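You operate a simulated robot arm through the tools that you are given. There is no shell and no other tool. Be economical: measure what you need, move in short steps, check, and stop when the job is done.

Carry out the task below with a simulated robot arm. There is one attempt and no reset: what you move stays moved.

Task
Gauge the grey and black guide rollers, then stand the matching end cap on the bigger one.
Fine: both rollers back in their spots, jaw open.

The check looks at the end state, three seconds after you hand in, the way a careful person would. Anything else that was tipped, shoved, dropped, spilled or broken makes it a failure. A push-on lid holds only when it is set on centred and level and pressed home; a screw cap is set on level and turned clockwise until tight.

Robot
A 7-joint arm with a two-finger parallel gripper, fixed in place. Base frame: the origin is at the foot of the arm, x ahead of it, y to its left, z up; the work surface is at about z = 0.86. Lengths are in m, angles in degrees, forces in N, time in s.
With the tool pointing down near the work surface it reaches from about 0.24 to 0.68 m from the base axis. Its first joint turns from -66.0 to 66.0 degrees. Payload 2.4 kg.
The TCP is the grasp point between the finger pads, 0.03 m short of the fingertips. In the tool frame z runs along the fingers and y along their closing line. Largest opening 0.094 m; finger width 0.028, thickness 0.01; the body of the gripper, 0.05 by 0.096 m, starts 0.055 m behind the TCP.
Orientation is that of the tool frame in the base frame, as a unit quaternion [x, y, z, w]. With the fingers straight down and closing along the base's y, the tool's x points along the base's -x, its y along +y and its z along -z.

Tools
- The arm moves only by the tool move_arm. Its argument "steps" is one flat list of numbers, 7 for each row, row after row: the shift along the tool's x, y, z in m, then the turn, a rotation vector about the tool's x, y, z in rad, then the closure, from 0 (fully open) to 1 (shut). In form: [tx, ty, tz, wx, wy, wz, gripper, tx, ty, tz, wx, wy, wz, gripper, ...]. A call has 1 to 12 rows; each row is the pose to reach, as a shift and turn from the pose commanded when the call began, along the tool's axes at that moment. A row lasts 0.2 s, in which the tool goes at most 0.05 m and 8.6 degrees; a call with a longer step from one row to the next is refused whole, and so is a gripper value outside its range. Where a pose cannot be reached the arm comes as near as it can. A force on the tool above 90 N (or 10 N above the force at the start of the call, whichever is more), or a blocked arm, ends the call early, and 0.2 s more pass. Each finger travels about 0.153 m/s and halts on what it meets, pressing with about 22 N; the grip force reading is that of the motor and also rises with nothing between the fingers. The clock runs only during rows and for 0.2 s after the last one: add rows that repeat a pose to give the fingers time. It gives the time, the measured TCP pose, the force on the tool (base axes), the opening and the grip force at its end, in the units of the frame above (readings bear some noise).
- Cameras (640 x 400 px; columns grow to the right, rows downward): "scene" is fixed at [0.0322, 0.4672, 1.449]; the picture's right is [-0.82, -0.58, 0.00], its down [-0.30, 0.43, -0.85] and it looks along [0.49, -0.69, -0.53] (base axes); focal length 366 px, centre (320, 200). "wrist" rides on the gripper at [0.076, 0.014, -0.102] in the tool frame; the picture's right is [-0.18, 0.98, 0.00], its down [-0.75, -0.14, -0.64] and it looks along [-0.63, -0.12, 0.77] (tool axes); focal length 243 px, centre (320, 200). There is no depth. A picture from a camera that has moved, and an enlarged one, comes with that camera's place and axes in the base frame and with its lens.
- capture(camera): a new picture of that camera. No time passes.
- enlarge(camera, box): a new picture of the part [left, top, right, bottom] of that camera's present view, enlarged. No time passes.
- finish_job(): hands the job in; it is judged then, once.

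Go step by step. Nothing tells you positions but the pictures and the camera data: compare them with the known pose of the tool, close in by small moves and look again before you grip or let go. The budget is 120 turns and 84 pictures, counting those below and the enlarged ones. Unless the task says otherwise, let go and move clear before handing in, and close with one line.

The tools are called after "Emit:" as name(argument=value, ...) on one line, values as JSON. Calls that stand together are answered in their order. move_arm: Moves the arm, as the interface text tells. Its arguments: {"type":"object","properties":{"steps":{"type":"array","items":{"type":"number"}}},"required":["steps"]} The other tools are called the same way: capture (camera) takes a picture; enlarge (camera, box) takes an enlarged picture of a part of a camera's view; finish_job () hands the job in.

At the start:

```text
clock: 0.0
position: [0.3019, -0.1277, 1.1226]
tcp_rot: [-0.001, 1.0, 0.001, 0.0]
ft_force: [-0.2, 0.7, 0.6]
gripper_width: 0.0941
finger_force: 0.0
```

scene: 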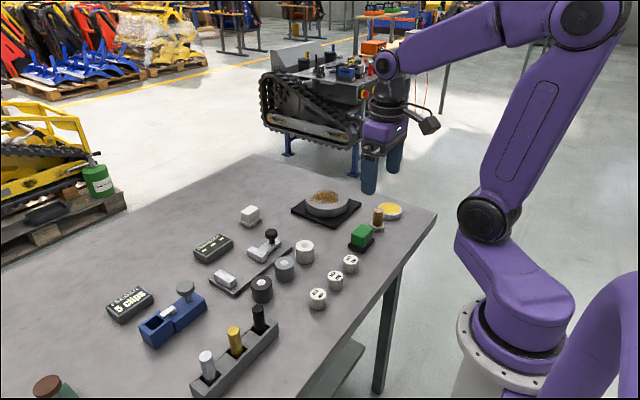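
wrist: 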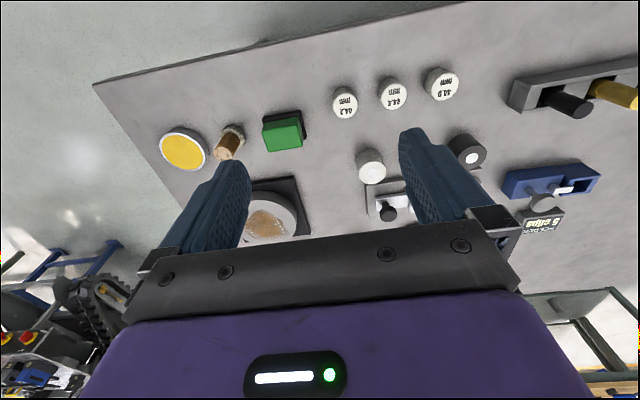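

I see a table with a white, a grey and a black roller, three labelled white caps, and some gauge devices. I'll look closer first.

Emit:
enlarge(camera="scene", box=[200, 190, 380, 310])

Emit:
enlarge(camera="scene", box=[90, 260, 300, 400])

Emit:
enlarge(camera="wrist", box=[300, 50, 500, 175])

```text
3.33 times, centred on (290, 250) of scene
camera zoom: at [0.0322, 0.4672, 1.449], right [-0.82, -0.58, 0.0], down [-0.3, 0.43, -0.85], along [0.49, -0.69, -0.53], focal length 1221 px, centre (420, 33)
```

zoom: 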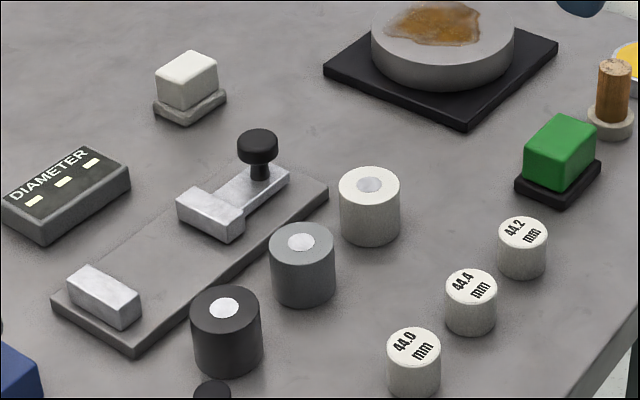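

```text
2.86 times, centred on (195, 330) of scene
camera zoom: at [0.0322, 0.4672, 1.449], right [-0.82, -0.58, 0.0], down [-0.3, 0.43, -0.85], along [0.49, -0.69, -0.53], focal length 1047 px, centre (677, -171)
```

zoom: 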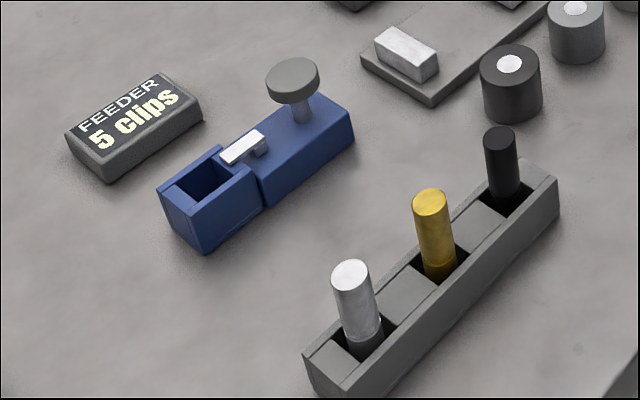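

```text
3.20 times, centred on (400, 112) of wrist
camera zoom: at [0.2257, -0.1141, 1.2251], right [0.18, 0.98, 0.0], down [0.75, -0.14, 0.64], along [0.63, -0.12, -0.77], focal length 776 px, centre (64, 480)
```

zoom: 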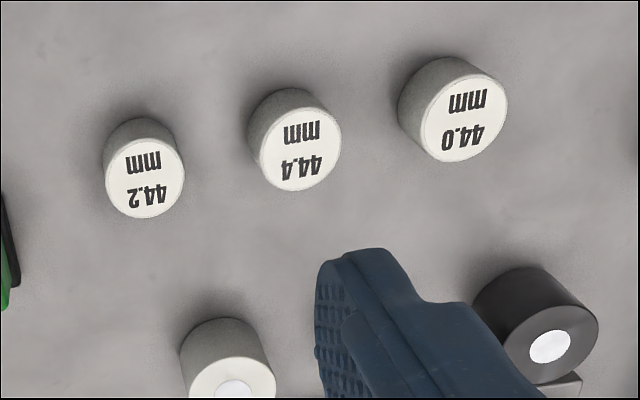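

Estimates: the rollers stand at x≈0.456 (black y≈0.086, grey 0.011, white -0.066) and the caps at x≈0.344. The diameter gauge lies along y at x≈0.53, with its sliding jaw on the knob. I'll move the wrist camera over for a closer view.

Emit:
move_arm(steps=[-0.0075, 0.042, 0.0175, 0, 0, 0, 0, -0.015, 0.084, 0.035, 0, 0, 0, 0, -0.0225, 0.126, 0.0525, 0, 0, 0, 0, -0.03, 0.168, 0.07, 0, 0, 0, 0])

Emit:
capture(camera="wrist")

```text
clock: 1.0
position: [0.3319, 0.0407, 1.0522]
tcp_rot: [0.001, 1.0, 0.001, 0.0]
ft_force: [0.2, 0.0, -0.3]
gripper_width: 0.0941
finger_force: 0.1
```

```text
78 pictures are left
camera wrist: at [0.2559, 0.0528, 1.1549], right [0.19, 0.98, 0.0], down [0.75, -0.14, 0.64], along [0.63, -0.12, -0.77], focal length 243 px, centre (320, 200)
```

wrist: 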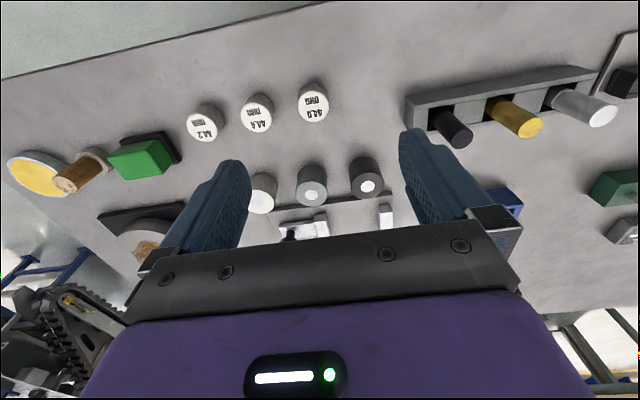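

Next I rotate the tool by -90° so that it closes along x, moving above the grey roller at the same time.

Emit:
move_arm(steps=[-0.0113, -0.0027, 0.003, 0, 0, -0.1428, 0, -0.0226, -0.0054, 0.006, 0, 0, -0.2856, 0, -0.0339, -0.0081, 0.009, 0, 0, -0.4284, 0, -0.0452, -0.0108, 0.012, 0, 0, -0.5712, 0, -0.0565, -0.0135, 0.015, 0, 0, -0.714, 0, -0.0678, -0.0162, 0.018, 0, 0, -0.8568, 0, -0.0791, -0.0189, 0.021, 0, 0, -0.9996, 0, -0.0904, -0.0216, 0.024, 0, 0, -1.1424, 0, -0.1017, -0.0243, 0.027, 0, 0, -1.2852, 0, -0.113, -0.027, 0.03, 0, 0, -1.428, 0, -0.1241, -0.0297, 0.032, 0, 0, -1.5708, 0])

Emit:
capture(camera="wrist")

Emit:
capture(camera="scene")

```text
clock: 3.4
position: [0.4572, 0.011, 1.0193]
tcp_rot: [-0.707, 0.707, 0.0, 0.001]
ft_force: [-0.1, 0.2, -0.6]
gripper_width: 0.0941
finger_force: 0.1
```

```text
77 pictures are left
camera wrist: at [0.4425, -0.0667, 1.123], right [-0.98, 0.18, 0.0], down [0.14, 0.75, 0.64], along [0.12, 0.63, -0.77], focal length 243 px, centre (320, 200)
```

wrist: 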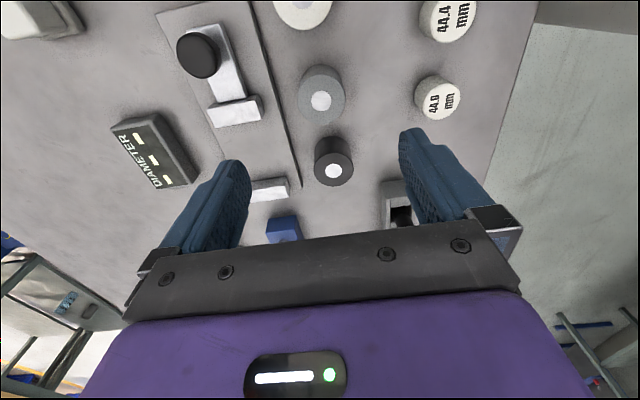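

```text
76 pictures are left
```

scene: 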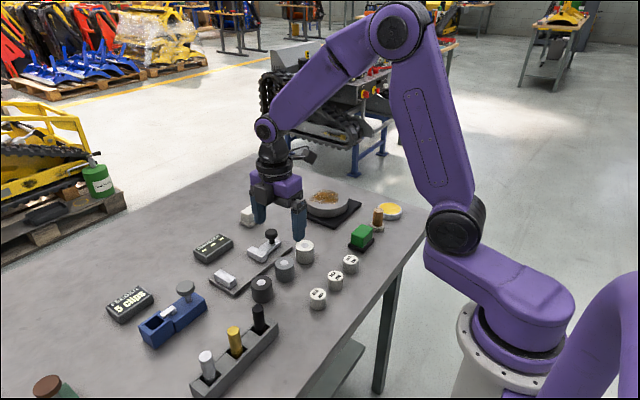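

The grey roller lies nearly under the tool. I'll enlarge to refine positions and the gauge geometry.

Emit:
enlarge(camera="wrist", box=[110, 0, 390, 200])

Emit:
enlarge(camera="scene", box=[190, 220, 330, 310])

```text
2.00 times, centred on (250, 100) of wrist
camera zoom: at [0.4425, -0.0667, 1.123], right [-0.98, 0.18, 0.0], down [0.14, 0.75, 0.64], along [0.12, 0.63, -0.77], focal length 485 px, centre (460, 400)
```

zoom: 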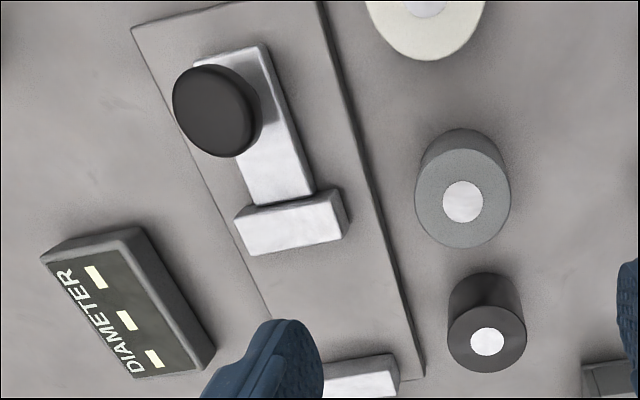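

```text
4.44 times, centred on (260, 265) of scene
camera zoom: at [0.0322, 0.4672, 1.449], right [-0.82, -0.58, 0.0], down [-0.3, 0.43, -0.85], along [0.49, -0.69, -0.53], focal length 1628 px, centre (587, -89)
```

zoom: 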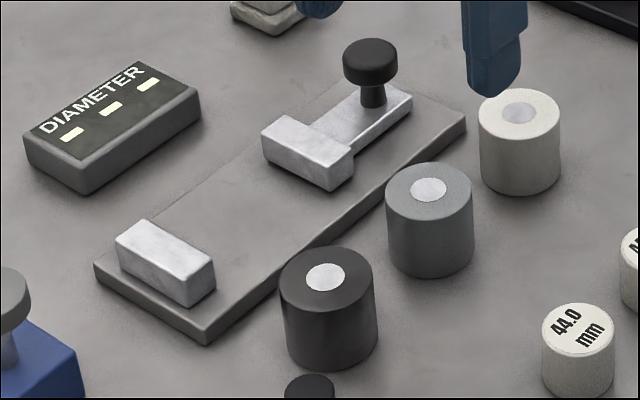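

The grey roller is at about (0.455, 0.004), with its top near z 0.893. I'll go partway down with the fingers narrowed and check.

Emit:
move_arm(steps=[0.007, 0.0017, 0.03, 0, 0, 0, 0.38, 0.007, 0.0017, 0.069, 0, 0, 0, 0.38, 0.007, 0.0017, 0.069, 0, 0, 0, 0.38])

Emit:
capture(camera="wrist")

Emit:
enlarge(camera="scene", box=[190, 190, 350, 310])

```text
clock: 4.2
position: [0.4559, 0.0033, 0.9507]
tcp_rot: [-0.707, 0.707, 0.0, 0.0]
ft_force: [-0.1, -0.4, -0.6]
gripper_width: 0.0582
finger_force: 0.0
```

```text
73 pictures are left
camera wrist: at [0.4406, -0.0739, 1.0535], right [-0.98, 0.18, 0.0], down [0.14, 0.75, 0.64], along [0.12, 0.63, -0.77], focal length 243 px, centre (320, 200)
```

wrist: 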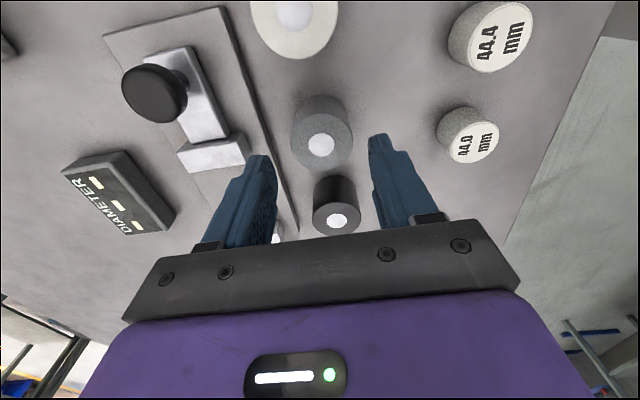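

```text
3.33 times, centred on (270, 250) of scene
camera zoom: at [0.0322, 0.4672, 1.449], right [-0.82, -0.58, 0.0], down [-0.3, 0.43, -0.85], along [0.49, -0.69, -0.53], focal length 1221 px, centre (487, 33)
```

zoom: 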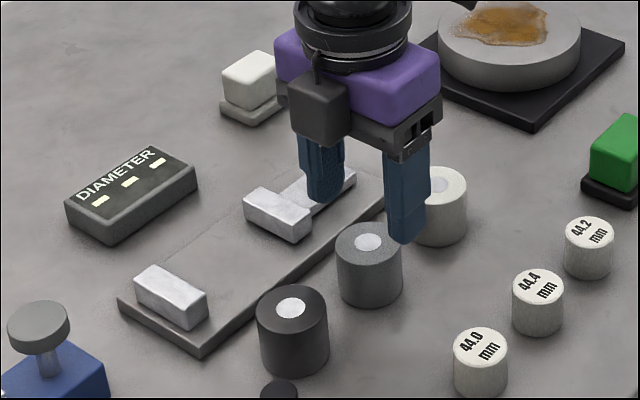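

Let me enlarge to fix the roller's height and its y.

Emit:
enlarge(camera="wrist", box=[240, 70, 400, 240])

```text
2.35 times, centred on (320, 155) of wrist
camera zoom: at [0.4406, -0.0739, 1.0535], right [-0.98, 0.18, 0.0], down [0.14, 0.75, 0.64], along [0.12, 0.63, -0.77], focal length 571 px, centre (320, 306)
```

zoom: 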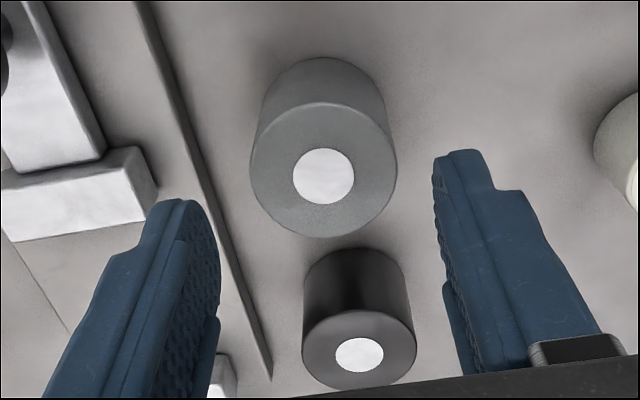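

The roller top is about z 0.896 at (0.4545, 0.003), well aligned. I'll descend and grip.

Emit:
move_arm(steps=[0, 0.0013, 0.025, 0, 0, 0, 0.38, 0, 0.0013, 0.0447, 0, 0, 0, 0.38, 0, 0.0013, 0.0447, 0, 0, 0, 0.6, 0, 0.0013, 0.0447, 0, 0, 0, 0.6])

Emit:
enlarge(camera="scene", box=[190, 190, 350, 310])

```text
clock: 5.2
position: [0.4541, 0.0039, 0.9067]
tcp_rot: [0.707, -0.707, 0.0, 0.0]
ft_force: [-1.4, 0.2, 9.5]
gripper_width: 0.0431
finger_force: 22.2
```

```text
3.33 times, centred on (270, 250) of scene
camera zoom: at [0.0321, 0.4672, 1.449], right [-0.82, -0.58, 0.0], down [-0.3, 0.43, -0.85], along [0.49, -0.69, -0.53], focal length 1221 px, centre (487, 33)
```

zoom: 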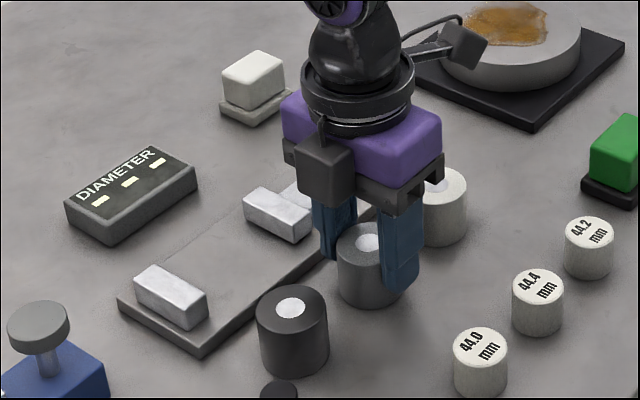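

Gripped, with the width reading 0.043. Lifting now.

Emit:
move_arm(steps=[0, 0, -0.005, 0, 0, 0, 0.6, 0, 0, -0.03, 0, 0, 0, 0.6, 0, 0, -0.065, 0, 0, 0, 0.6, 0, 0, -0.065, 0, 0, 0, 0.6])

Emit:
capture(camera="wrist")

Emit:
enlarge(camera="scene", box=[190, 190, 350, 310])

```text
clock: 6.2
position: [0.4522, 0.0039, 0.9734]
tcp_rot: [0.707, -0.707, 0.0, 0.0]
ft_force: [0.2, 0.7, -2.6]
gripper_width: 0.0432
finger_force: 21.8
```

```text
69 pictures are left
camera wrist: at [0.4371, -0.073, 1.0759], right [-0.98, 0.18, 0.0], down [0.14, 0.75, 0.64], along [0.12, 0.63, -0.77], focal length 243 px, centre (320, 200)
```

wrist: 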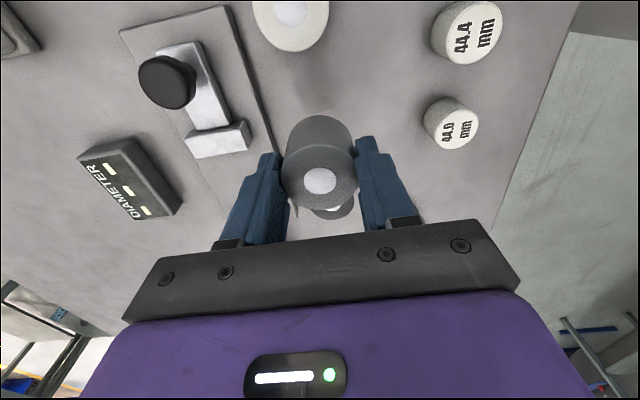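

```text
3.33 times, centred on (270, 250) of scene
camera zoom: at [0.0323, 0.4672, 1.449], right [-0.82, -0.58, 0.0], down [-0.3, 0.43, -0.85], along [0.49, -0.69, -0.53], focal length 1221 px, centre (487, 33)
```

zoom: 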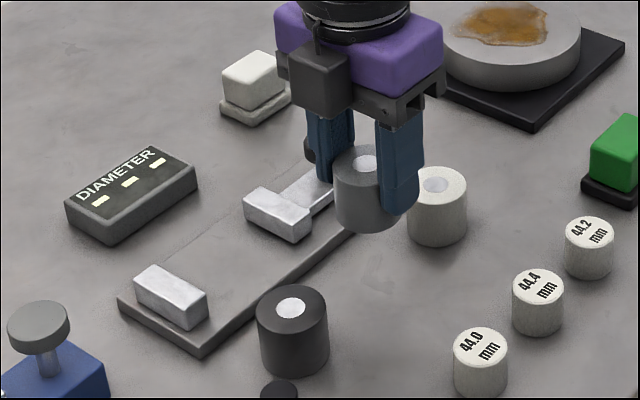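

I'm carrying the grey roller to above the gauge gap at around (0.535, 0.055) and will look again there.

Emit:
move_arm(steps=[-0.013, -0.0205, 0, 0, 0, 0, 0.6, -0.026, -0.041, 0, 0, 0, 0, 0.6, -0.039, -0.0615, 0, 0, 0, 0, 0.6, -0.052, -0.082, 0, 0, 0, 0, 0.6, -0.052, -0.082, 0, 0, 0, 0, 0.6])

Emit:
enlarge(camera="wrist", box=[220, 40, 460, 240])

Emit:
enlarge(camera="scene", box=[190, 190, 350, 310])

```text
clock: 7.4
position: [0.5348, 0.0562, 0.97]
tcp_rot: [0.708, -0.707, 0.001, 0.0]
ft_force: [-0.2, 0.4, -2.0]
gripper_width: 0.0432
finger_force: 21.9
```

```text
2.00 times, centred on (340, 140) of wrist
camera zoom: at [0.5202, -0.0215, 1.0742], right [-0.98, 0.18, 0.0], down [0.14, 0.75, 0.64], along [0.12, 0.63, -0.77], focal length 485 px, centre (280, 320)
```

zoom: 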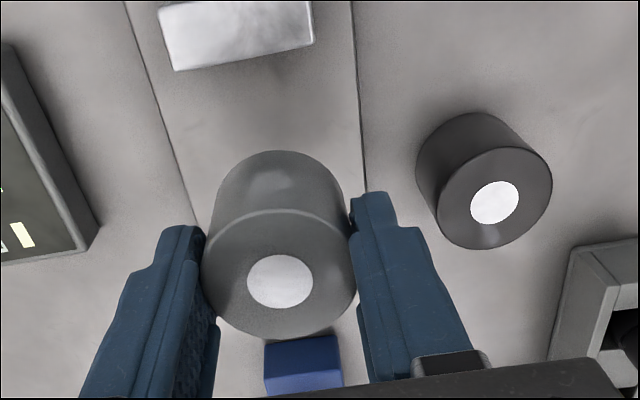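

```text
3.33 times, centred on (270, 250) of scene
camera zoom: at [0.0323, 0.4672, 1.449], right [-0.82, -0.58, 0.0], down [-0.3, 0.43, -0.85], along [0.49, -0.69, -0.53], focal length 1221 px, centre (487, 33)
```

zoom: 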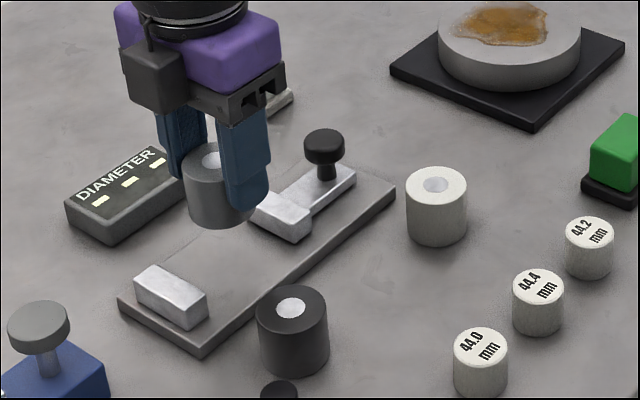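

The gauge axis is at x≈0.5395. I'll shift +0.0045 in x and lower to just above the plate.

Emit:
move_arm(steps=[0, -0.0045, 0, 0, 0, 0, 0.6, 0, -0.0045, 0.03, 0, 0, 0, 0.6, 0, -0.0045, 0.046, 0, 0, 0, 0.6, 0, -0.0045, 0.046, 0, 0, 0, 0.6])

Emit:
enlarge(camera="scene", box=[190, 210, 310, 300])

Emit:
capture(camera="wrist")

```text
clock: 8.4
position: [0.5391, 0.0554, 0.9254]
tcp_rot: [-0.707, 0.708, 0.0, -0.001]
ft_force: [-0.3, -0.2, -2.7]
gripper_width: 0.0432
finger_force: 22.3
```

```text
4.44 times, centred on (250, 255) of scene
camera zoom: at [0.0323, 0.4672, 1.449], right [-0.82, -0.58, 0.0], down [-0.3, 0.43, -0.85], along [0.49, -0.69, -0.53], focal length 1628 px, centre (631, -44)
```

zoom: 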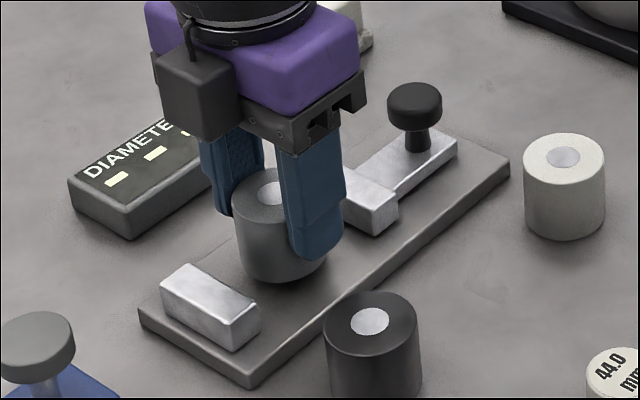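

```text
64 pictures are left
camera wrist: at [0.5252, -0.0226, 1.0282], right [-0.98, 0.18, 0.0], down [0.14, 0.75, 0.64], along [0.12, 0.63, -0.77], focal length 243 px, centre (320, 200)
```

wrist: 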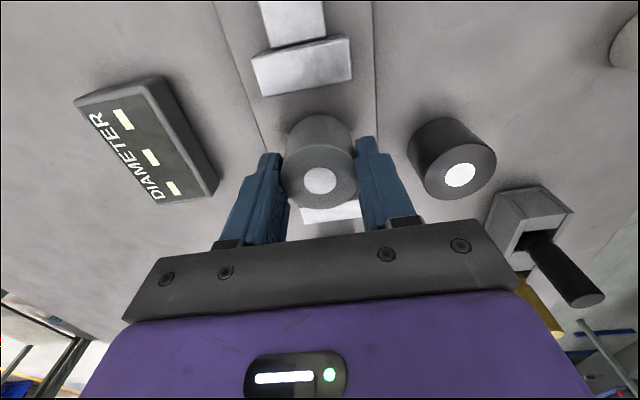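

It is just above the plate. I'll creep down and watch the force.

Emit:
move_arm(steps=[0, 0, 0.002, 0, 0, 0, 0.6, 0, 0, 0.004, 0, 0, 0, 0.6, 0, 0, 0.0055, 0, 0, 0, 0.6])

```text
clock: 9.2
position: [0.5402, 0.0556, 0.9202]
tcp_rot: [-0.707, 0.707, -0.001, 0.0]
ft_force: [-0.3, 0.0, -2.4]
gripper_width: 0.0432
finger_force: 22.6
```

Emit:
move_arm(steps=[0, 0, 0.001, 0, 0, 0, 0.6, 0, 0, 0.002, 0, 0, 0, 0.6])

Emit:
enlarge(camera="scene", box=[215, 230, 295, 290])

```text
clock: 9.8
position: [0.5412, 0.0557, 0.918]
tcp_rot: [0.707, -0.707, 0.0, -0.001]
ft_force: [-0.8, 0.7, 0.1]
gripper_width: 0.0435
finger_force: 22.0
```

```text
6.67 times, centred on (255, 260) of scene
camera zoom: at [0.0322, 0.4672, 1.449], right [-0.82, -0.58, 0.0], down [-0.3, 0.43, -0.85], along [0.49, -0.69, -0.53], focal length 2442 px, centre (753, -200)
```

zoom: 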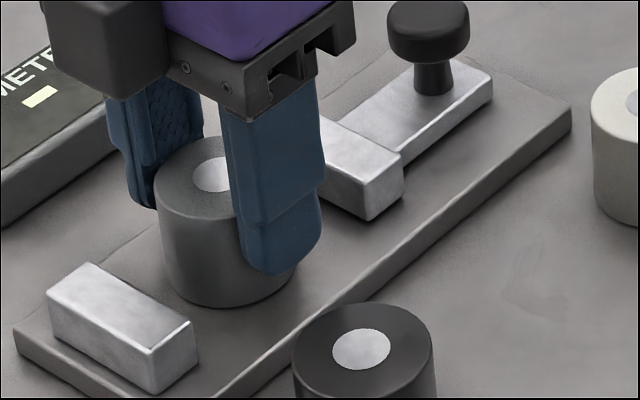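

The roller touches the plate, since the weight has come off the tool. I'll release, lift, and move back toward the knob.

Emit:
move_arm(steps=[0, 0, 0, 0, 0, 0, 0.45, 0, 0, 0, 0, 0, 0, 0.35, 0, 0, -0.001, 0, 0, 0, 0.35, 0, 0, -0.03, 0, 0, 0, 0.35, 0, 0, -0.07, 0, 0, 0, 0.35, 0.04, 0, -0.07, 0, 0, 0, 0.35, 0.08, 0, -0.07, 0, 0, 0, 0.5, 0.08, 0, -0.07, 0, 0, 0, 0.5])

Emit:
capture(camera="wrist")

Emit:
enlarge(camera="scene", box=[190, 190, 310, 300])

```text
clock: 11.6
position: [0.5398, -0.0245, 0.9874]
tcp_rot: [0.707, -0.707, 0.0, -0.001]
ft_force: [0.0, -1.4, 0.3]
gripper_width: 0.047
finger_force: 0.1
```

```text
62 pictures are left
camera wrist: at [0.5253, -0.1025, 1.0908], right [-0.98, 0.18, 0.0], down [0.14, 0.75, 0.64], along [0.12, 0.63, -0.77], focal length 243 px, centre (320, 200)
```

wrist: 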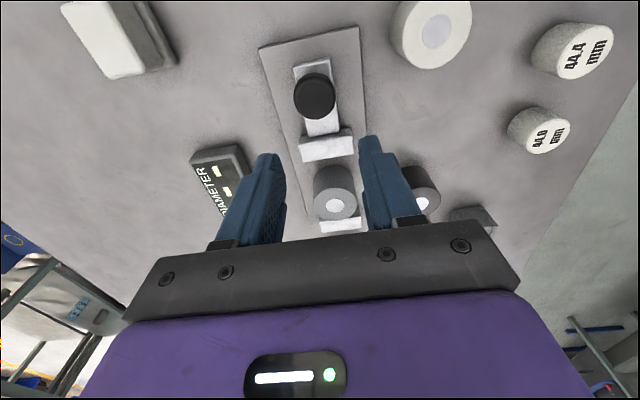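

```text
3.64 times, centred on (250, 245) of scene
camera zoom: at [0.0322, 0.4672, 1.449], right [-0.82, -0.58, 0.0], down [-0.3, 0.43, -0.85], along [0.49, -0.69, -0.53], focal length 1332 px, centre (574, 36)
```

zoom: 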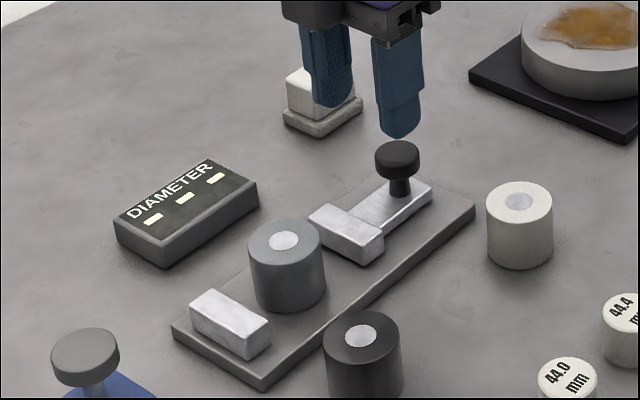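

The grey roller stands in the gauge. The knob is at about (0.539, -0.050) with its top near 0.915. I'll move above it and descend partway.

Emit:
move_arm(steps=[0.0255, 0.0005, 0, 0, 0, 0, 0.5, 0.0255, 0.0005, 0.03, 0, 0, 0, 0.5, 0.0255, 0.0005, 0.03, 0, 0, 0, 0.5])

Emit:
enlarge(camera="wrist", box=[240, 70, 400, 240])

Emit:
enlarge(camera="scene", box=[210, 190, 310, 280])

```text
clock: 12.4
position: [0.539, -0.0507, 0.9566]
tcp_rot: [0.708, -0.707, 0.0, 0.001]
ft_force: [-0.3, 0.1, 0.7]
gripper_width: 0.047
finger_force: 0.1
```

```text
2.35 times, centred on (320, 155) of wrist
camera zoom: at [0.5248, -0.1283, 1.0594], right [-0.98, 0.18, 0.0], down [0.14, 0.75, 0.64], along [0.12, 0.63, -0.77], focal length 571 px, centre (320, 306)
```

zoom: 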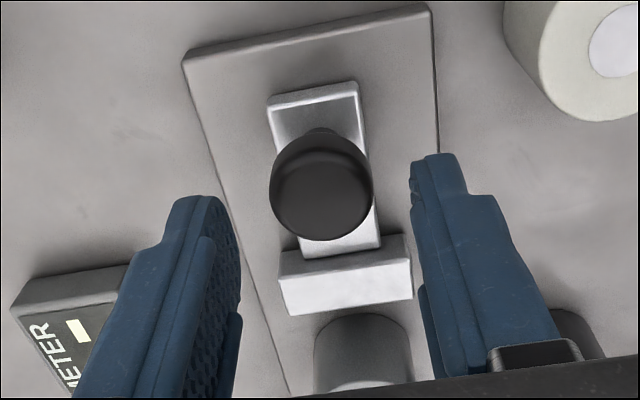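

```text
4.44 times, centred on (260, 235) of scene
camera zoom: at [0.0322, 0.4672, 1.449], right [-0.82, -0.58, 0.0], down [-0.3, 0.43, -0.85], along [0.49, -0.69, -0.53], focal length 1628 px, centre (587, 44)
```

zoom: 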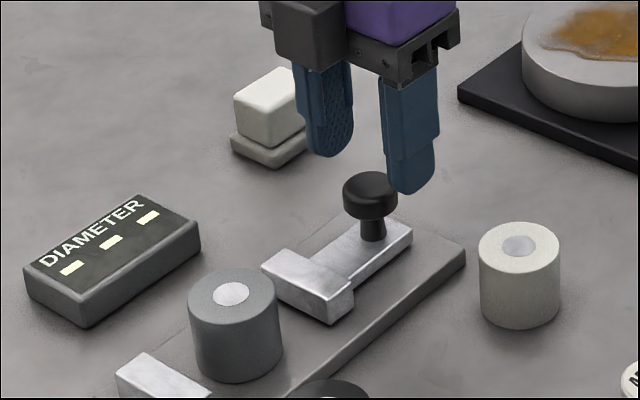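

Aligned. Descending to hold the knob head.

Emit:
move_arm(steps=[0, 0, 0.0255, 0, 0, 0, 0.5, 0, 0, 0.0255, 0, 0, 0, 0.8, 0, 0, 0.0255, 0, 0, 0, 0.8])

Emit:
enlarge(camera="scene", box=[190, 190, 310, 300])

```text
clock: 13.2
position: [0.5406, -0.0506, 0.9332]
tcp_rot: [0.707, -0.707, 0.0, 0.0]
ft_force: [-11.6, 0.8, 16.9]
gripper_width: 0.0296
finger_force: 44.8
```

```text
3.64 times, centred on (250, 245) of scene
camera zoom: at [0.0316, 0.4672, 1.449], right [-0.82, -0.58, 0.0], down [-0.3, 0.43, -0.85], along [0.49, -0.69, -0.53], focal length 1332 px, centre (574, 36)
```

zoom: 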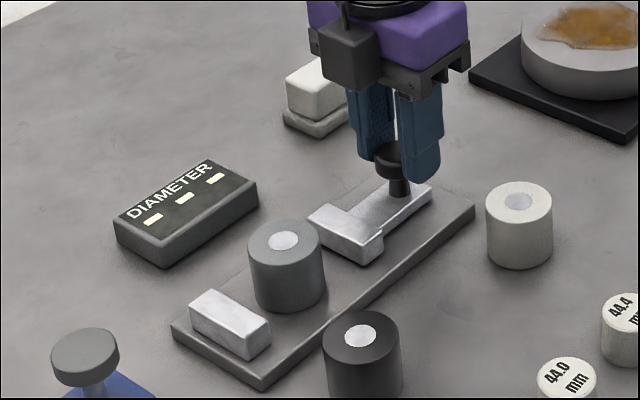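

The knob is held. I'll slide the jaw slowly in +y toward the roller.

Emit:
move_arm(steps=[-0.005, 0, 0, 0, 0, 0, 0.8, -0.01, 0, 0, 0, 0, 0, 0.8, -0.015, 0, 0, 0, 0, 0, 0.8, -0.019, 0, 0, 0, 0, 0, 0.8, -0.022, 0, 0, 0, 0, 0, 0.8, -0.025, 0, 0, 0, 0, 0, 0.8])

Emit:
enlarge(camera="scene", box=[190, 190, 310, 300])

```text
clock: 14.6
position: [0.5399, -0.0237, 0.933]
tcp_rot: [-0.707, 0.707, -0.001, 0.0]
ft_force: [-3.4, -2.0, 4.1]
gripper_width: 0.0297
finger_force: 45.1
```

```text
3.64 times, centred on (250, 245) of scene
camera zoom: at [0.0321, 0.4672, 1.449], right [-0.82, -0.58, 0.0], down [-0.3, 0.43, -0.85], along [0.49, -0.69, -0.53], focal length 1332 px, centre (574, 36)
```

zoom: 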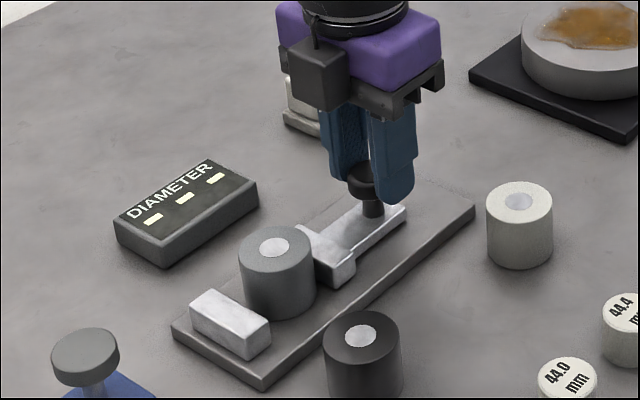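

The jaw is now pushing the roller. I'll continue in small steps.

Emit:
move_arm(steps=[-0.0015, 0, 0, 0, 0, 0, 0.8, -0.003, 0, 0, 0, 0, 0, 0.8, -0.0045, 0, 0, 0, 0, 0, 0.8])

Emit:
enlarge(camera="scene", box=[190, 210, 310, 300])

```text
clock: 15.4
position: [0.5407, -0.0205, 0.9328]
tcp_rot: [0.708, -0.707, 0.001, 0.0]
ft_force: [-0.5, -1.5, 2.2]
gripper_width: 0.0294
finger_force: 45.4
```

```text
4.44 times, centred on (250, 255) of scene
camera zoom: at [0.0322, 0.4672, 1.449], right [-0.82, -0.58, 0.0], down [-0.3, 0.43, -0.85], along [0.49, -0.69, -0.53], focal length 1628 px, centre (631, -44)
```

zoom: 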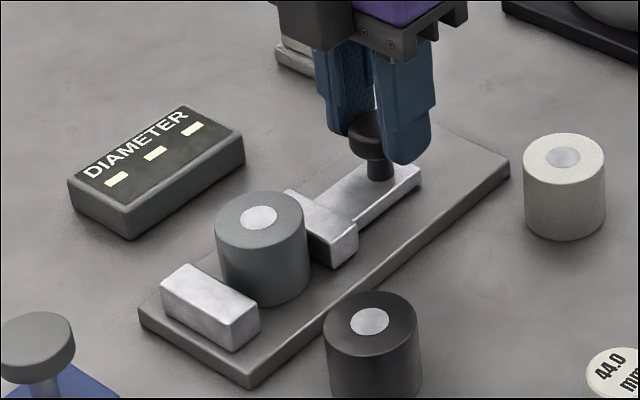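

Emit:
move_arm(steps=[-0.001, 0, 0, 0, 0, 0, 0.8, -0.002, 0, 0, 0, 0, 0, 0.8, -0.003, 0, 0, 0, 0, 0, 0.8])

Emit:
enlarge(camera="scene", box=[190, 210, 310, 300])

```text
clock: 16.2
position: [0.5393, -0.0173, 0.9327]
tcp_rot: [-0.707, 0.707, 0.0, 0.0]
ft_force: [-1.8, -2.0, 9.2]
gripper_width: 0.0295
finger_force: 45.1
```

```text
4.44 times, centred on (250, 255) of scene
camera zoom: at [0.032, 0.4672, 1.449], right [-0.82, -0.58, 0.0], down [-0.3, 0.43, -0.85], along [0.49, -0.69, -0.53], focal length 1628 px, centre (631, -44)
```

zoom: 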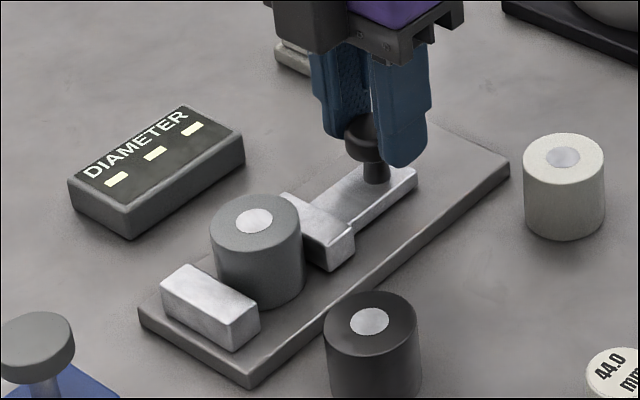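

Still about 2–3 mm to go. Continuing.

Emit:
move_arm(steps=[-0.001, 0, 0, 0, 0, 0, 0.8, -0.002, 0, 0, 0, 0, 0, 0.8])

Emit:
enlarge(camera="scene", box=[190, 210, 310, 300])

```text
clock: 16.8
position: [0.5386, -0.0152, 0.9333]
tcp_rot: [-0.707, 0.707, -0.001, 0.001]
ft_force: [-3.2, -0.5, 10.7]
gripper_width: 0.0292
finger_force: 44.5
```

```text
4.44 times, centred on (250, 255) of scene
camera zoom: at [0.032, 0.4672, 1.449], right [-0.82, -0.58, 0.0], down [-0.3, 0.43, -0.85], along [0.49, -0.69, -0.53], focal length 1628 px, centre (631, -44)
```

zoom: 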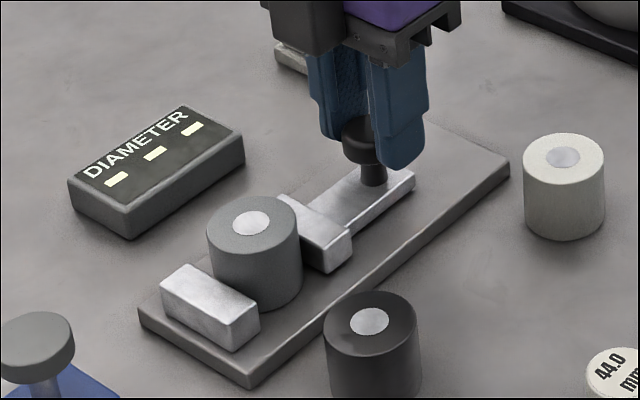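

Emit:
move_arm(steps=[-0.001, 0, 0, 0, 0, 0, 0.8, -0.002, 0, 0, 0, 0, 0, 0.8, -0.003, 0, 0, 0, 0, 0, 0.8])

Emit:
enlarge(camera="scene", box=[190, 210, 310, 300])

```text
clock: 17.6
position: [0.5392, -0.0139, 0.9319]
tcp_rot: [-0.706, 0.708, 0.0, 0.0]
ft_force: [-4.1, -11.3, 15.9]
gripper_width: 0.0294
finger_force: 45.3
```

```text
4.44 times, centred on (250, 255) of scene
camera zoom: at [0.0318, 0.4669, 1.4491], right [-0.82, -0.58, 0.0], down [-0.3, 0.43, -0.85], along [0.49, -0.69, -0.53], focal length 1628 px, centre (631, -44)
```

zoom: 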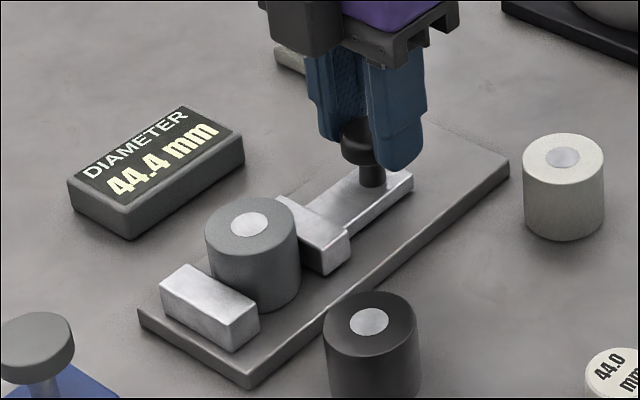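

The display reads about 44.4 mm. I'll confirm the digits and then slide the jaw back open.

Emit:
enlarge(camera="scene", box=[200, 225, 250, 265])

Emit:
move_arm(steps=[0.004, 0, 0, 0, 0, 0, 0.8, 0.011, 0, 0, 0, 0, 0, 0.8, 0.018, 0, 0, 0, 0, 0, 0.8, 0.025, 0, 0, 0, 0, 0, 0.8, 0.032, 0, 0, 0, 0, 0, 0.8, 0.0365, 0, 0, 0, 0, 0, 0.8, 0.0365, 0, 0, 0, 0, 0, 0.5, 0.0365, 0, 0, 0, 0, 0, 0.5, 0.0365, 0, -0.03, 0, 0, 0, 0.35, 0.0365, 0, -0.06, 0, 0, 0, 0.35])

Emit:
enlarge(camera="scene", box=[190, 190, 310, 300])

Emit:
capture(camera="wrist")

```text
10.00 times, centred on (225, 245) of scene
camera zoom: at [0.0318, 0.4669, 1.4491], right [-0.82, -0.58, 0.0], down [-0.3, 0.43, -0.85], along [0.49, -0.69, -0.53], focal length 3664 px, centre (1270, -250)
```

zoom: 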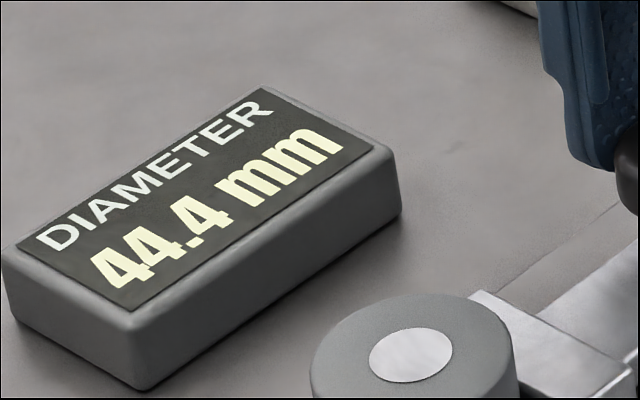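

```text
clock: 19.8
position: [0.5383, -0.0503, 0.9927]
tcp_rot: [-0.707, 0.707, -0.001, 0.0]
ft_force: [0.4, -1.0, 0.2]
gripper_width: 0.0612
finger_force: 0.1
```

```text
3.64 times, centred on (250, 245) of scene
camera zoom: at [0.0322, 0.4672, 1.449], right [-0.82, -0.58, 0.0], down [-0.3, 0.43, -0.85], along [0.49, -0.69, -0.53], focal length 1332 px, centre (574, 36)
```

zoom: 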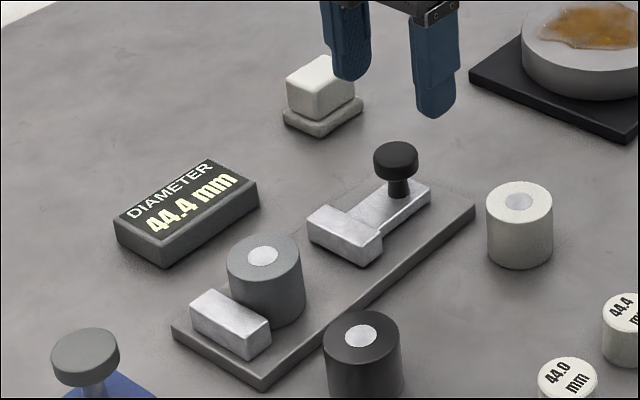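

```text
50 pictures are left
camera wrist: at [0.5236, -0.127, 1.0957], right [-0.98, 0.18, 0.0], down [0.14, 0.75, 0.64], along [0.12, 0.63, -0.77], focal length 243 px, centre (320, 200)
```

wrist: 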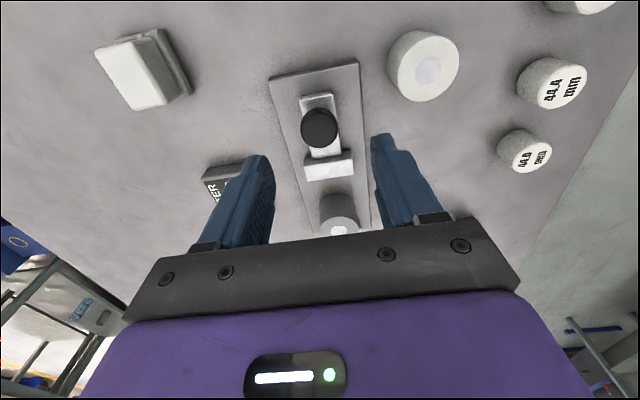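

Grey reads 44.4 mm and the jaw is open again. I'll move above the grey roller to fetch it.

Emit:
move_arm(steps=[-0.04, 0, 0, 0, 0, 0, 0.35, -0.08, 0, 0, 0, 0, 0, 0.35, -0.122, 0, 0.02, 0, 0, 0, 0.35, -0.122, 0, 0.02, 0, 0, 0, 0.35])

Emit:
enlarge(camera="wrist", box=[240, 70, 400, 240])

```text
clock: 20.8
position: [0.5361, 0.0756, 0.9712]
tcp_rot: [-0.707, 0.707, 0.0, -0.001]
ft_force: [0.3, 0.1, -0.2]
gripper_width: 0.0613
finger_force: 0.1
```

```text
2.35 times, centred on (320, 155) of wrist
camera zoom: at [0.5213, -0.0016, 1.075], right [-0.98, 0.18, 0.0], down [0.14, 0.75, 0.64], along [0.12, 0.63, -0.77], focal length 571 px, centre (320, 306)
```

zoom: 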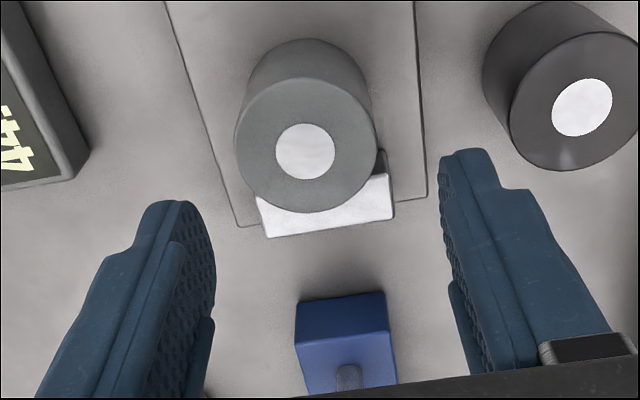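

The roller is at about (0.539, 0.071). Adjusting, descending and gripping.

Emit:
move_arm(steps=[0.0045, -0.0015, 0.02, 0, 0, 0, 0.35, 0.0045, -0.0015, 0.053, 0, 0, 0, 0.35, 0.0045, -0.0015, 0.053, 0, 0, 0, 0.6, 0.0045, -0.0015, 0.053, 0, 0, 0, 0.6])

Emit:
enlarge(camera="scene", box=[190, 190, 310, 300])

```text
clock: 21.8
position: [0.5405, 0.0711, 0.9213]
tcp_rot: [0.707, -0.707, 0.0, -0.001]
ft_force: [-2.2, -1.7, 10.8]
gripper_width: 0.0431
finger_force: 22.2
```

```text
3.64 times, centred on (250, 245) of scene
camera zoom: at [0.032, 0.4672, 1.449], right [-0.82, -0.58, 0.0], down [-0.3, 0.43, -0.85], along [0.49, -0.69, -0.53], focal length 1332 px, centre (574, 36)
```

zoom: 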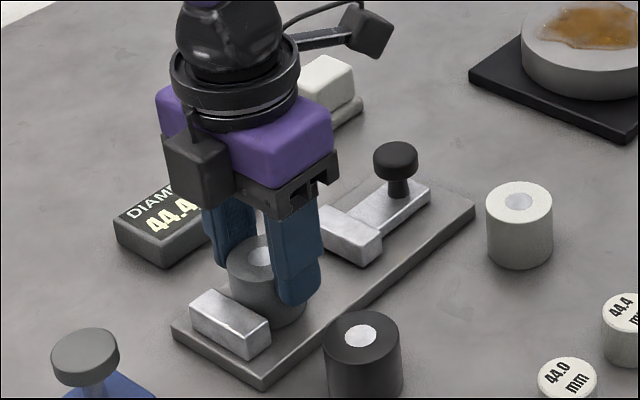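

Gripped. Lifting and carrying it back over its spot at (0.4545, 0.003), stopping just above.

Emit:
move_arm(steps=[0, 0, -0.02, 0, 0, 0, 0.6, 0, 0, -0.06, 0, 0, 0, 0.6, 0.022, 0.029, -0.06, 0, 0, 0, 0.6, 0.044, 0.058, -0.06, 0, 0, 0, 0.6, 0.0655, 0.0875, -0.06, 0, 0, 0, 0.6, 0.0655, 0.0875, -0.03, 0, 0, 0, 0.6, 0.0655, 0.0875, 0.004, 0, 0, 0, 0.6, 0.0655, 0.0875, 0.004, 0, 0, 0, 0.6])

Emit:
enlarge(camera="scene", box=[200, 190, 380, 310])

Emit:
enlarge(camera="wrist", box=[240, 0, 400, 240])

```text
clock: 23.6
position: [0.4549, 0.003, 0.9152]
tcp_rot: [0.707, -0.707, 0.0, 0.0]
ft_force: [-0.4, -0.9, -2.5]
gripper_width: 0.0431
finger_force: 21.8
```

```text
3.33 times, centred on (290, 250) of scene
camera zoom: at [0.0323, 0.4672, 1.449], right [-0.82, -0.58, 0.0], down [-0.3, 0.43, -0.85], along [0.49, -0.69, -0.53], focal length 1221 px, centre (420, 33)
```

zoom: 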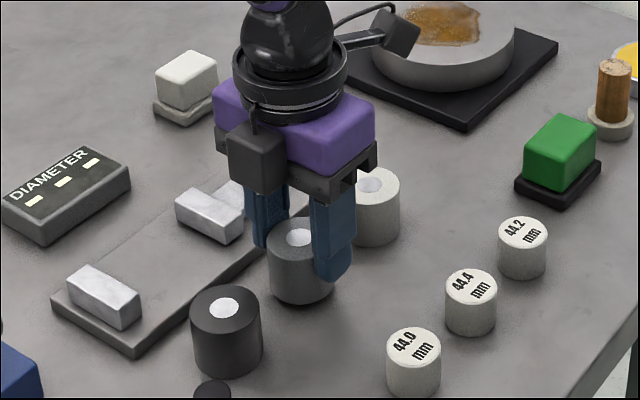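

```text
1.67 times, centred on (320, 120) of wrist
camera zoom: at [0.4397, -0.0729, 1.0176], right [-0.98, 0.18, 0.0], down [0.14, 0.75, 0.64], along [0.12, 0.63, -0.77], focal length 404 px, centre (320, 333)
```

zoom: 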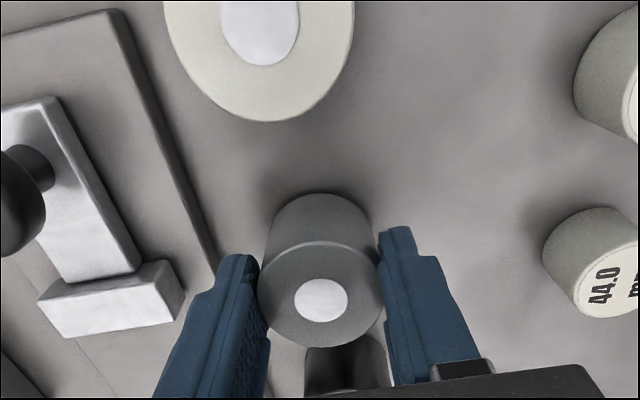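

I'll creep down onto the table while watching the force, then compare with the original picture.

Emit:
move_arm(steps=[0, 0, 0.002, 0, 0, 0, 0.6, 0, 0, 0.004, 0, 0, 0, 0.6, 0, 0, 0.005, 0, 0, 0, 0.6])

Emit:
enlarge(camera="scene", box=[200, 190, 380, 310])

```text
clock: 24.4
position: [0.4541, 0.0044, 0.9117]
tcp_rot: [0.707, -0.707, 0.0, 0.001]
ft_force: [0.6, -0.5, -2.9]
gripper_width: 0.0433
finger_force: 22.4
```

```text
3.33 times, centred on (290, 250) of scene
camera zoom: at [0.0323, 0.4672, 1.449], right [-0.82, -0.58, 0.0], down [-0.3, 0.43, -0.85], along [0.49, -0.69, -0.53], focal length 1221 px, centre (420, 33)
```

zoom: 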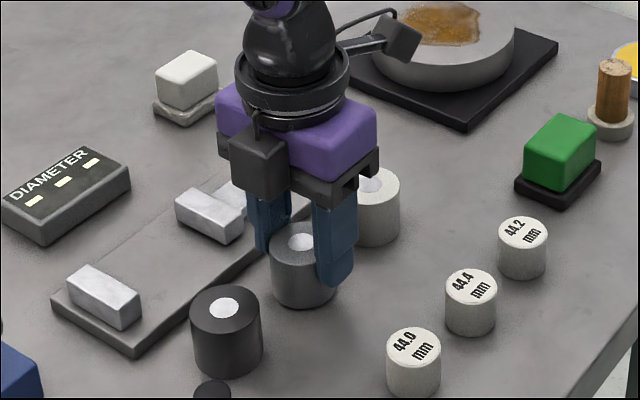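

Emit:
move_arm(steps=[0, 0, 0.001, 0, 0, 0, 0.6, 0, 0, 0.002, 0, 0, 0, 0.6])

```text
clock: 25.0
position: [0.455, 0.0026, 0.9095]
tcp_rot: [-0.707, 0.707, 0.0, -0.001]
ft_force: [-1.5, 1.2, 8.3]
gripper_width: 0.0433
finger_force: 21.8
```

It is touching the table. Release, lift, and move above the black roller.

Emit:
move_arm(steps=[0, 0, 0, 0, 0, 0, 0.45, 0, 0, 0, 0, 0, 0, 0.38, 0, 0, -0.001, 0, 0, 0, 0.38, 0, 0, -0.025, 0, 0, 0, 0.38, 0, 0, -0.06, 0, 0, 0, 0.38, -0.04, 0, -0.06, 0, 0, 0, 0.38, -0.076, 0, -0.045, 0, 0, 0, 0.38, -0.076, 0, -0.045, 0, 0, 0, 0.38])

Emit:
enlarge(camera="scene", box=[200, 190, 380, 310])

Emit:
enlarge(camera="wrist", box=[240, 70, 400, 240])

```text
clock: 26.8
position: [0.453, 0.0782, 0.9528]
tcp_rot: [0.707, -0.707, 0.0, -0.001]
ft_force: [-0.2, 0.8, -0.2]
gripper_width: 0.0584
finger_force: 0.0
```

```text
3.33 times, centred on (290, 250) of scene
camera zoom: at [0.0322, 0.4672, 1.449], right [-0.82, -0.58, 0.0], down [-0.3, 0.43, -0.85], along [0.49, -0.69, -0.53], focal length 1221 px, centre (420, 33)
```

zoom: 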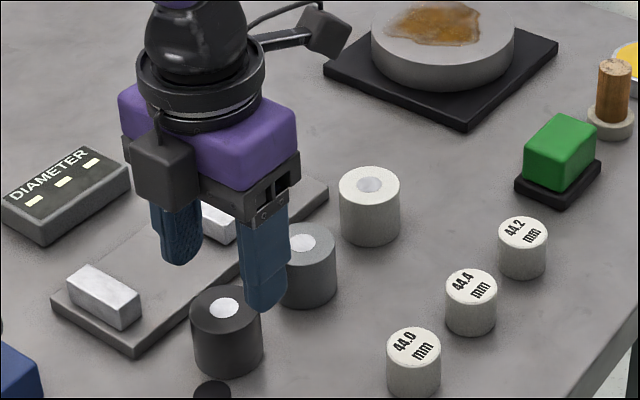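

```text
2.35 times, centred on (320, 155) of wrist
camera zoom: at [0.4374, 0.0016, 1.0568], right [-0.98, 0.18, 0.0], down [0.14, 0.75, 0.64], along [0.12, 0.63, -0.77], focal length 571 px, centre (320, 306)
```

zoom: 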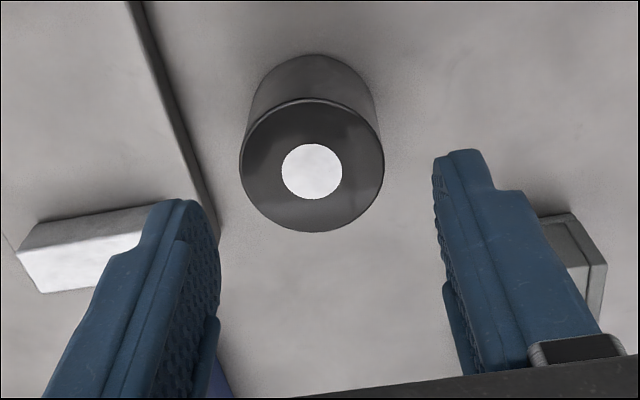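

Grey is back in its spot. The black roller is about 2 mm toward +x of the tool; I'll adjust, descend, grip and lift.

Emit:
move_arm(steps=[0, -0.002, 0.02, 0, 0, 0, 0.38, 0, -0.002, 0.0465, 0, 0, 0, 0.38, 0, -0.002, 0.0465, 0, 0, 0, 0.6, 0, -0.002, 0.0465, 0, 0, 0, 0.6, 0, -0.002, 0.0465, 0, 0, 0, 0.6])

Emit:
enlarge(camera="scene", box=[200, 190, 380, 310])

```text
clock: 28.0
position: [0.4544, 0.0789, 0.9066]
tcp_rot: [0.708, -0.707, 0.001, 0.0]
ft_force: [-3.1, 0.1, 8.4]
gripper_width: 0.0432
finger_force: 22.1
```

```text
3.33 times, centred on (290, 250) of scene
camera zoom: at [0.032, 0.4672, 1.449], right [-0.82, -0.58, 0.0], down [-0.3, 0.43, -0.85], along [0.49, -0.69, -0.53], focal length 1221 px, centre (420, 33)
```

zoom: 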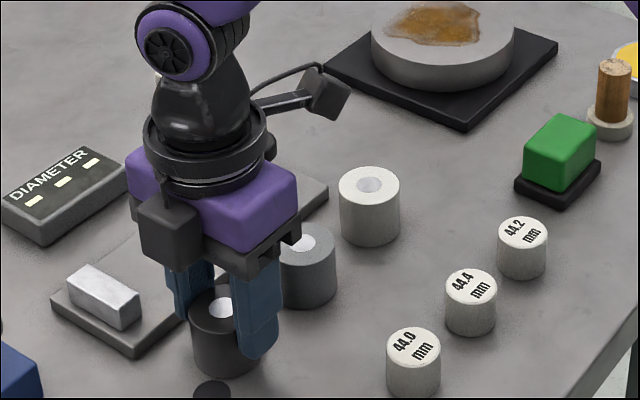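

Gripped. Lifting and carrying it to the gauge at (0.5395, 0.063), stopping just above the plate.

Emit:
move_arm(steps=[0, 0, -0.02, 0, 0, 0, 0.6, 0, 0, -0.06, 0, 0, 0, 0.6, 0.005, -0.028, -0.06, 0, 0, 0, 0.6, 0.01, -0.057, -0.06, 0, 0, 0, 0.6, 0.016, -0.085, -0.06, 0, 0, 0, 0.6, 0.016, -0.085, -0.06, 0, 0, 0, 0.6, 0.016, -0.085, -0.03, 0, 0, 0, 0.6, 0.016, -0.085, -0.016, 0, 0, 0, 0.6, 0.016, -0.085, -0.014, 0, 0, 0, 0.6])

Emit:
enlarge(camera="scene", box=[190, 190, 310, 300])

```text
clock: 30.0
position: [0.5422, 0.0639, 0.9203]
tcp_rot: [0.707, -0.707, 0.0, 0.001]
ft_force: [-0.1, 0.4, -2.5]
gripper_width: 0.0434
finger_force: 21.7
```

```text
3.64 times, centred on (250, 245) of scene
camera zoom: at [0.0323, 0.4672, 1.449], right [-0.82, -0.58, 0.0], down [-0.3, 0.43, -0.85], along [0.49, -0.69, -0.53], focal length 1332 px, centre (574, 36)
```

zoom: 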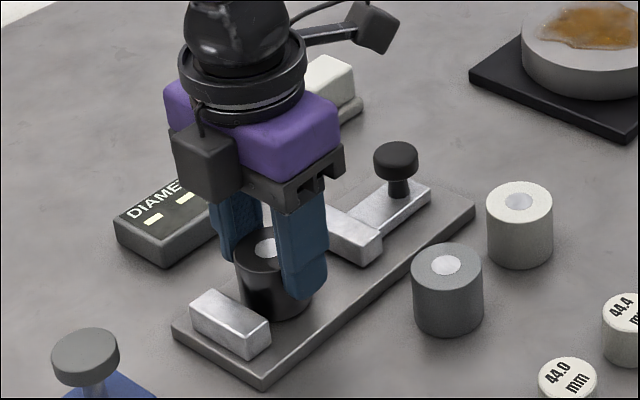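

Emit:
move_arm(steps=[0, 0, 0.0015, 0, 0, 0, 0.6, 0, 0, 0.003, 0, 0, 0, 0.6])

```text
clock: 30.6
position: [0.5414, 0.0661, 0.919]
tcp_rot: [-0.707, 0.707, -0.001, 0.0]
ft_force: [-3.9, 0.5, 15.6]
gripper_width: 0.0434
finger_force: 22.3
```

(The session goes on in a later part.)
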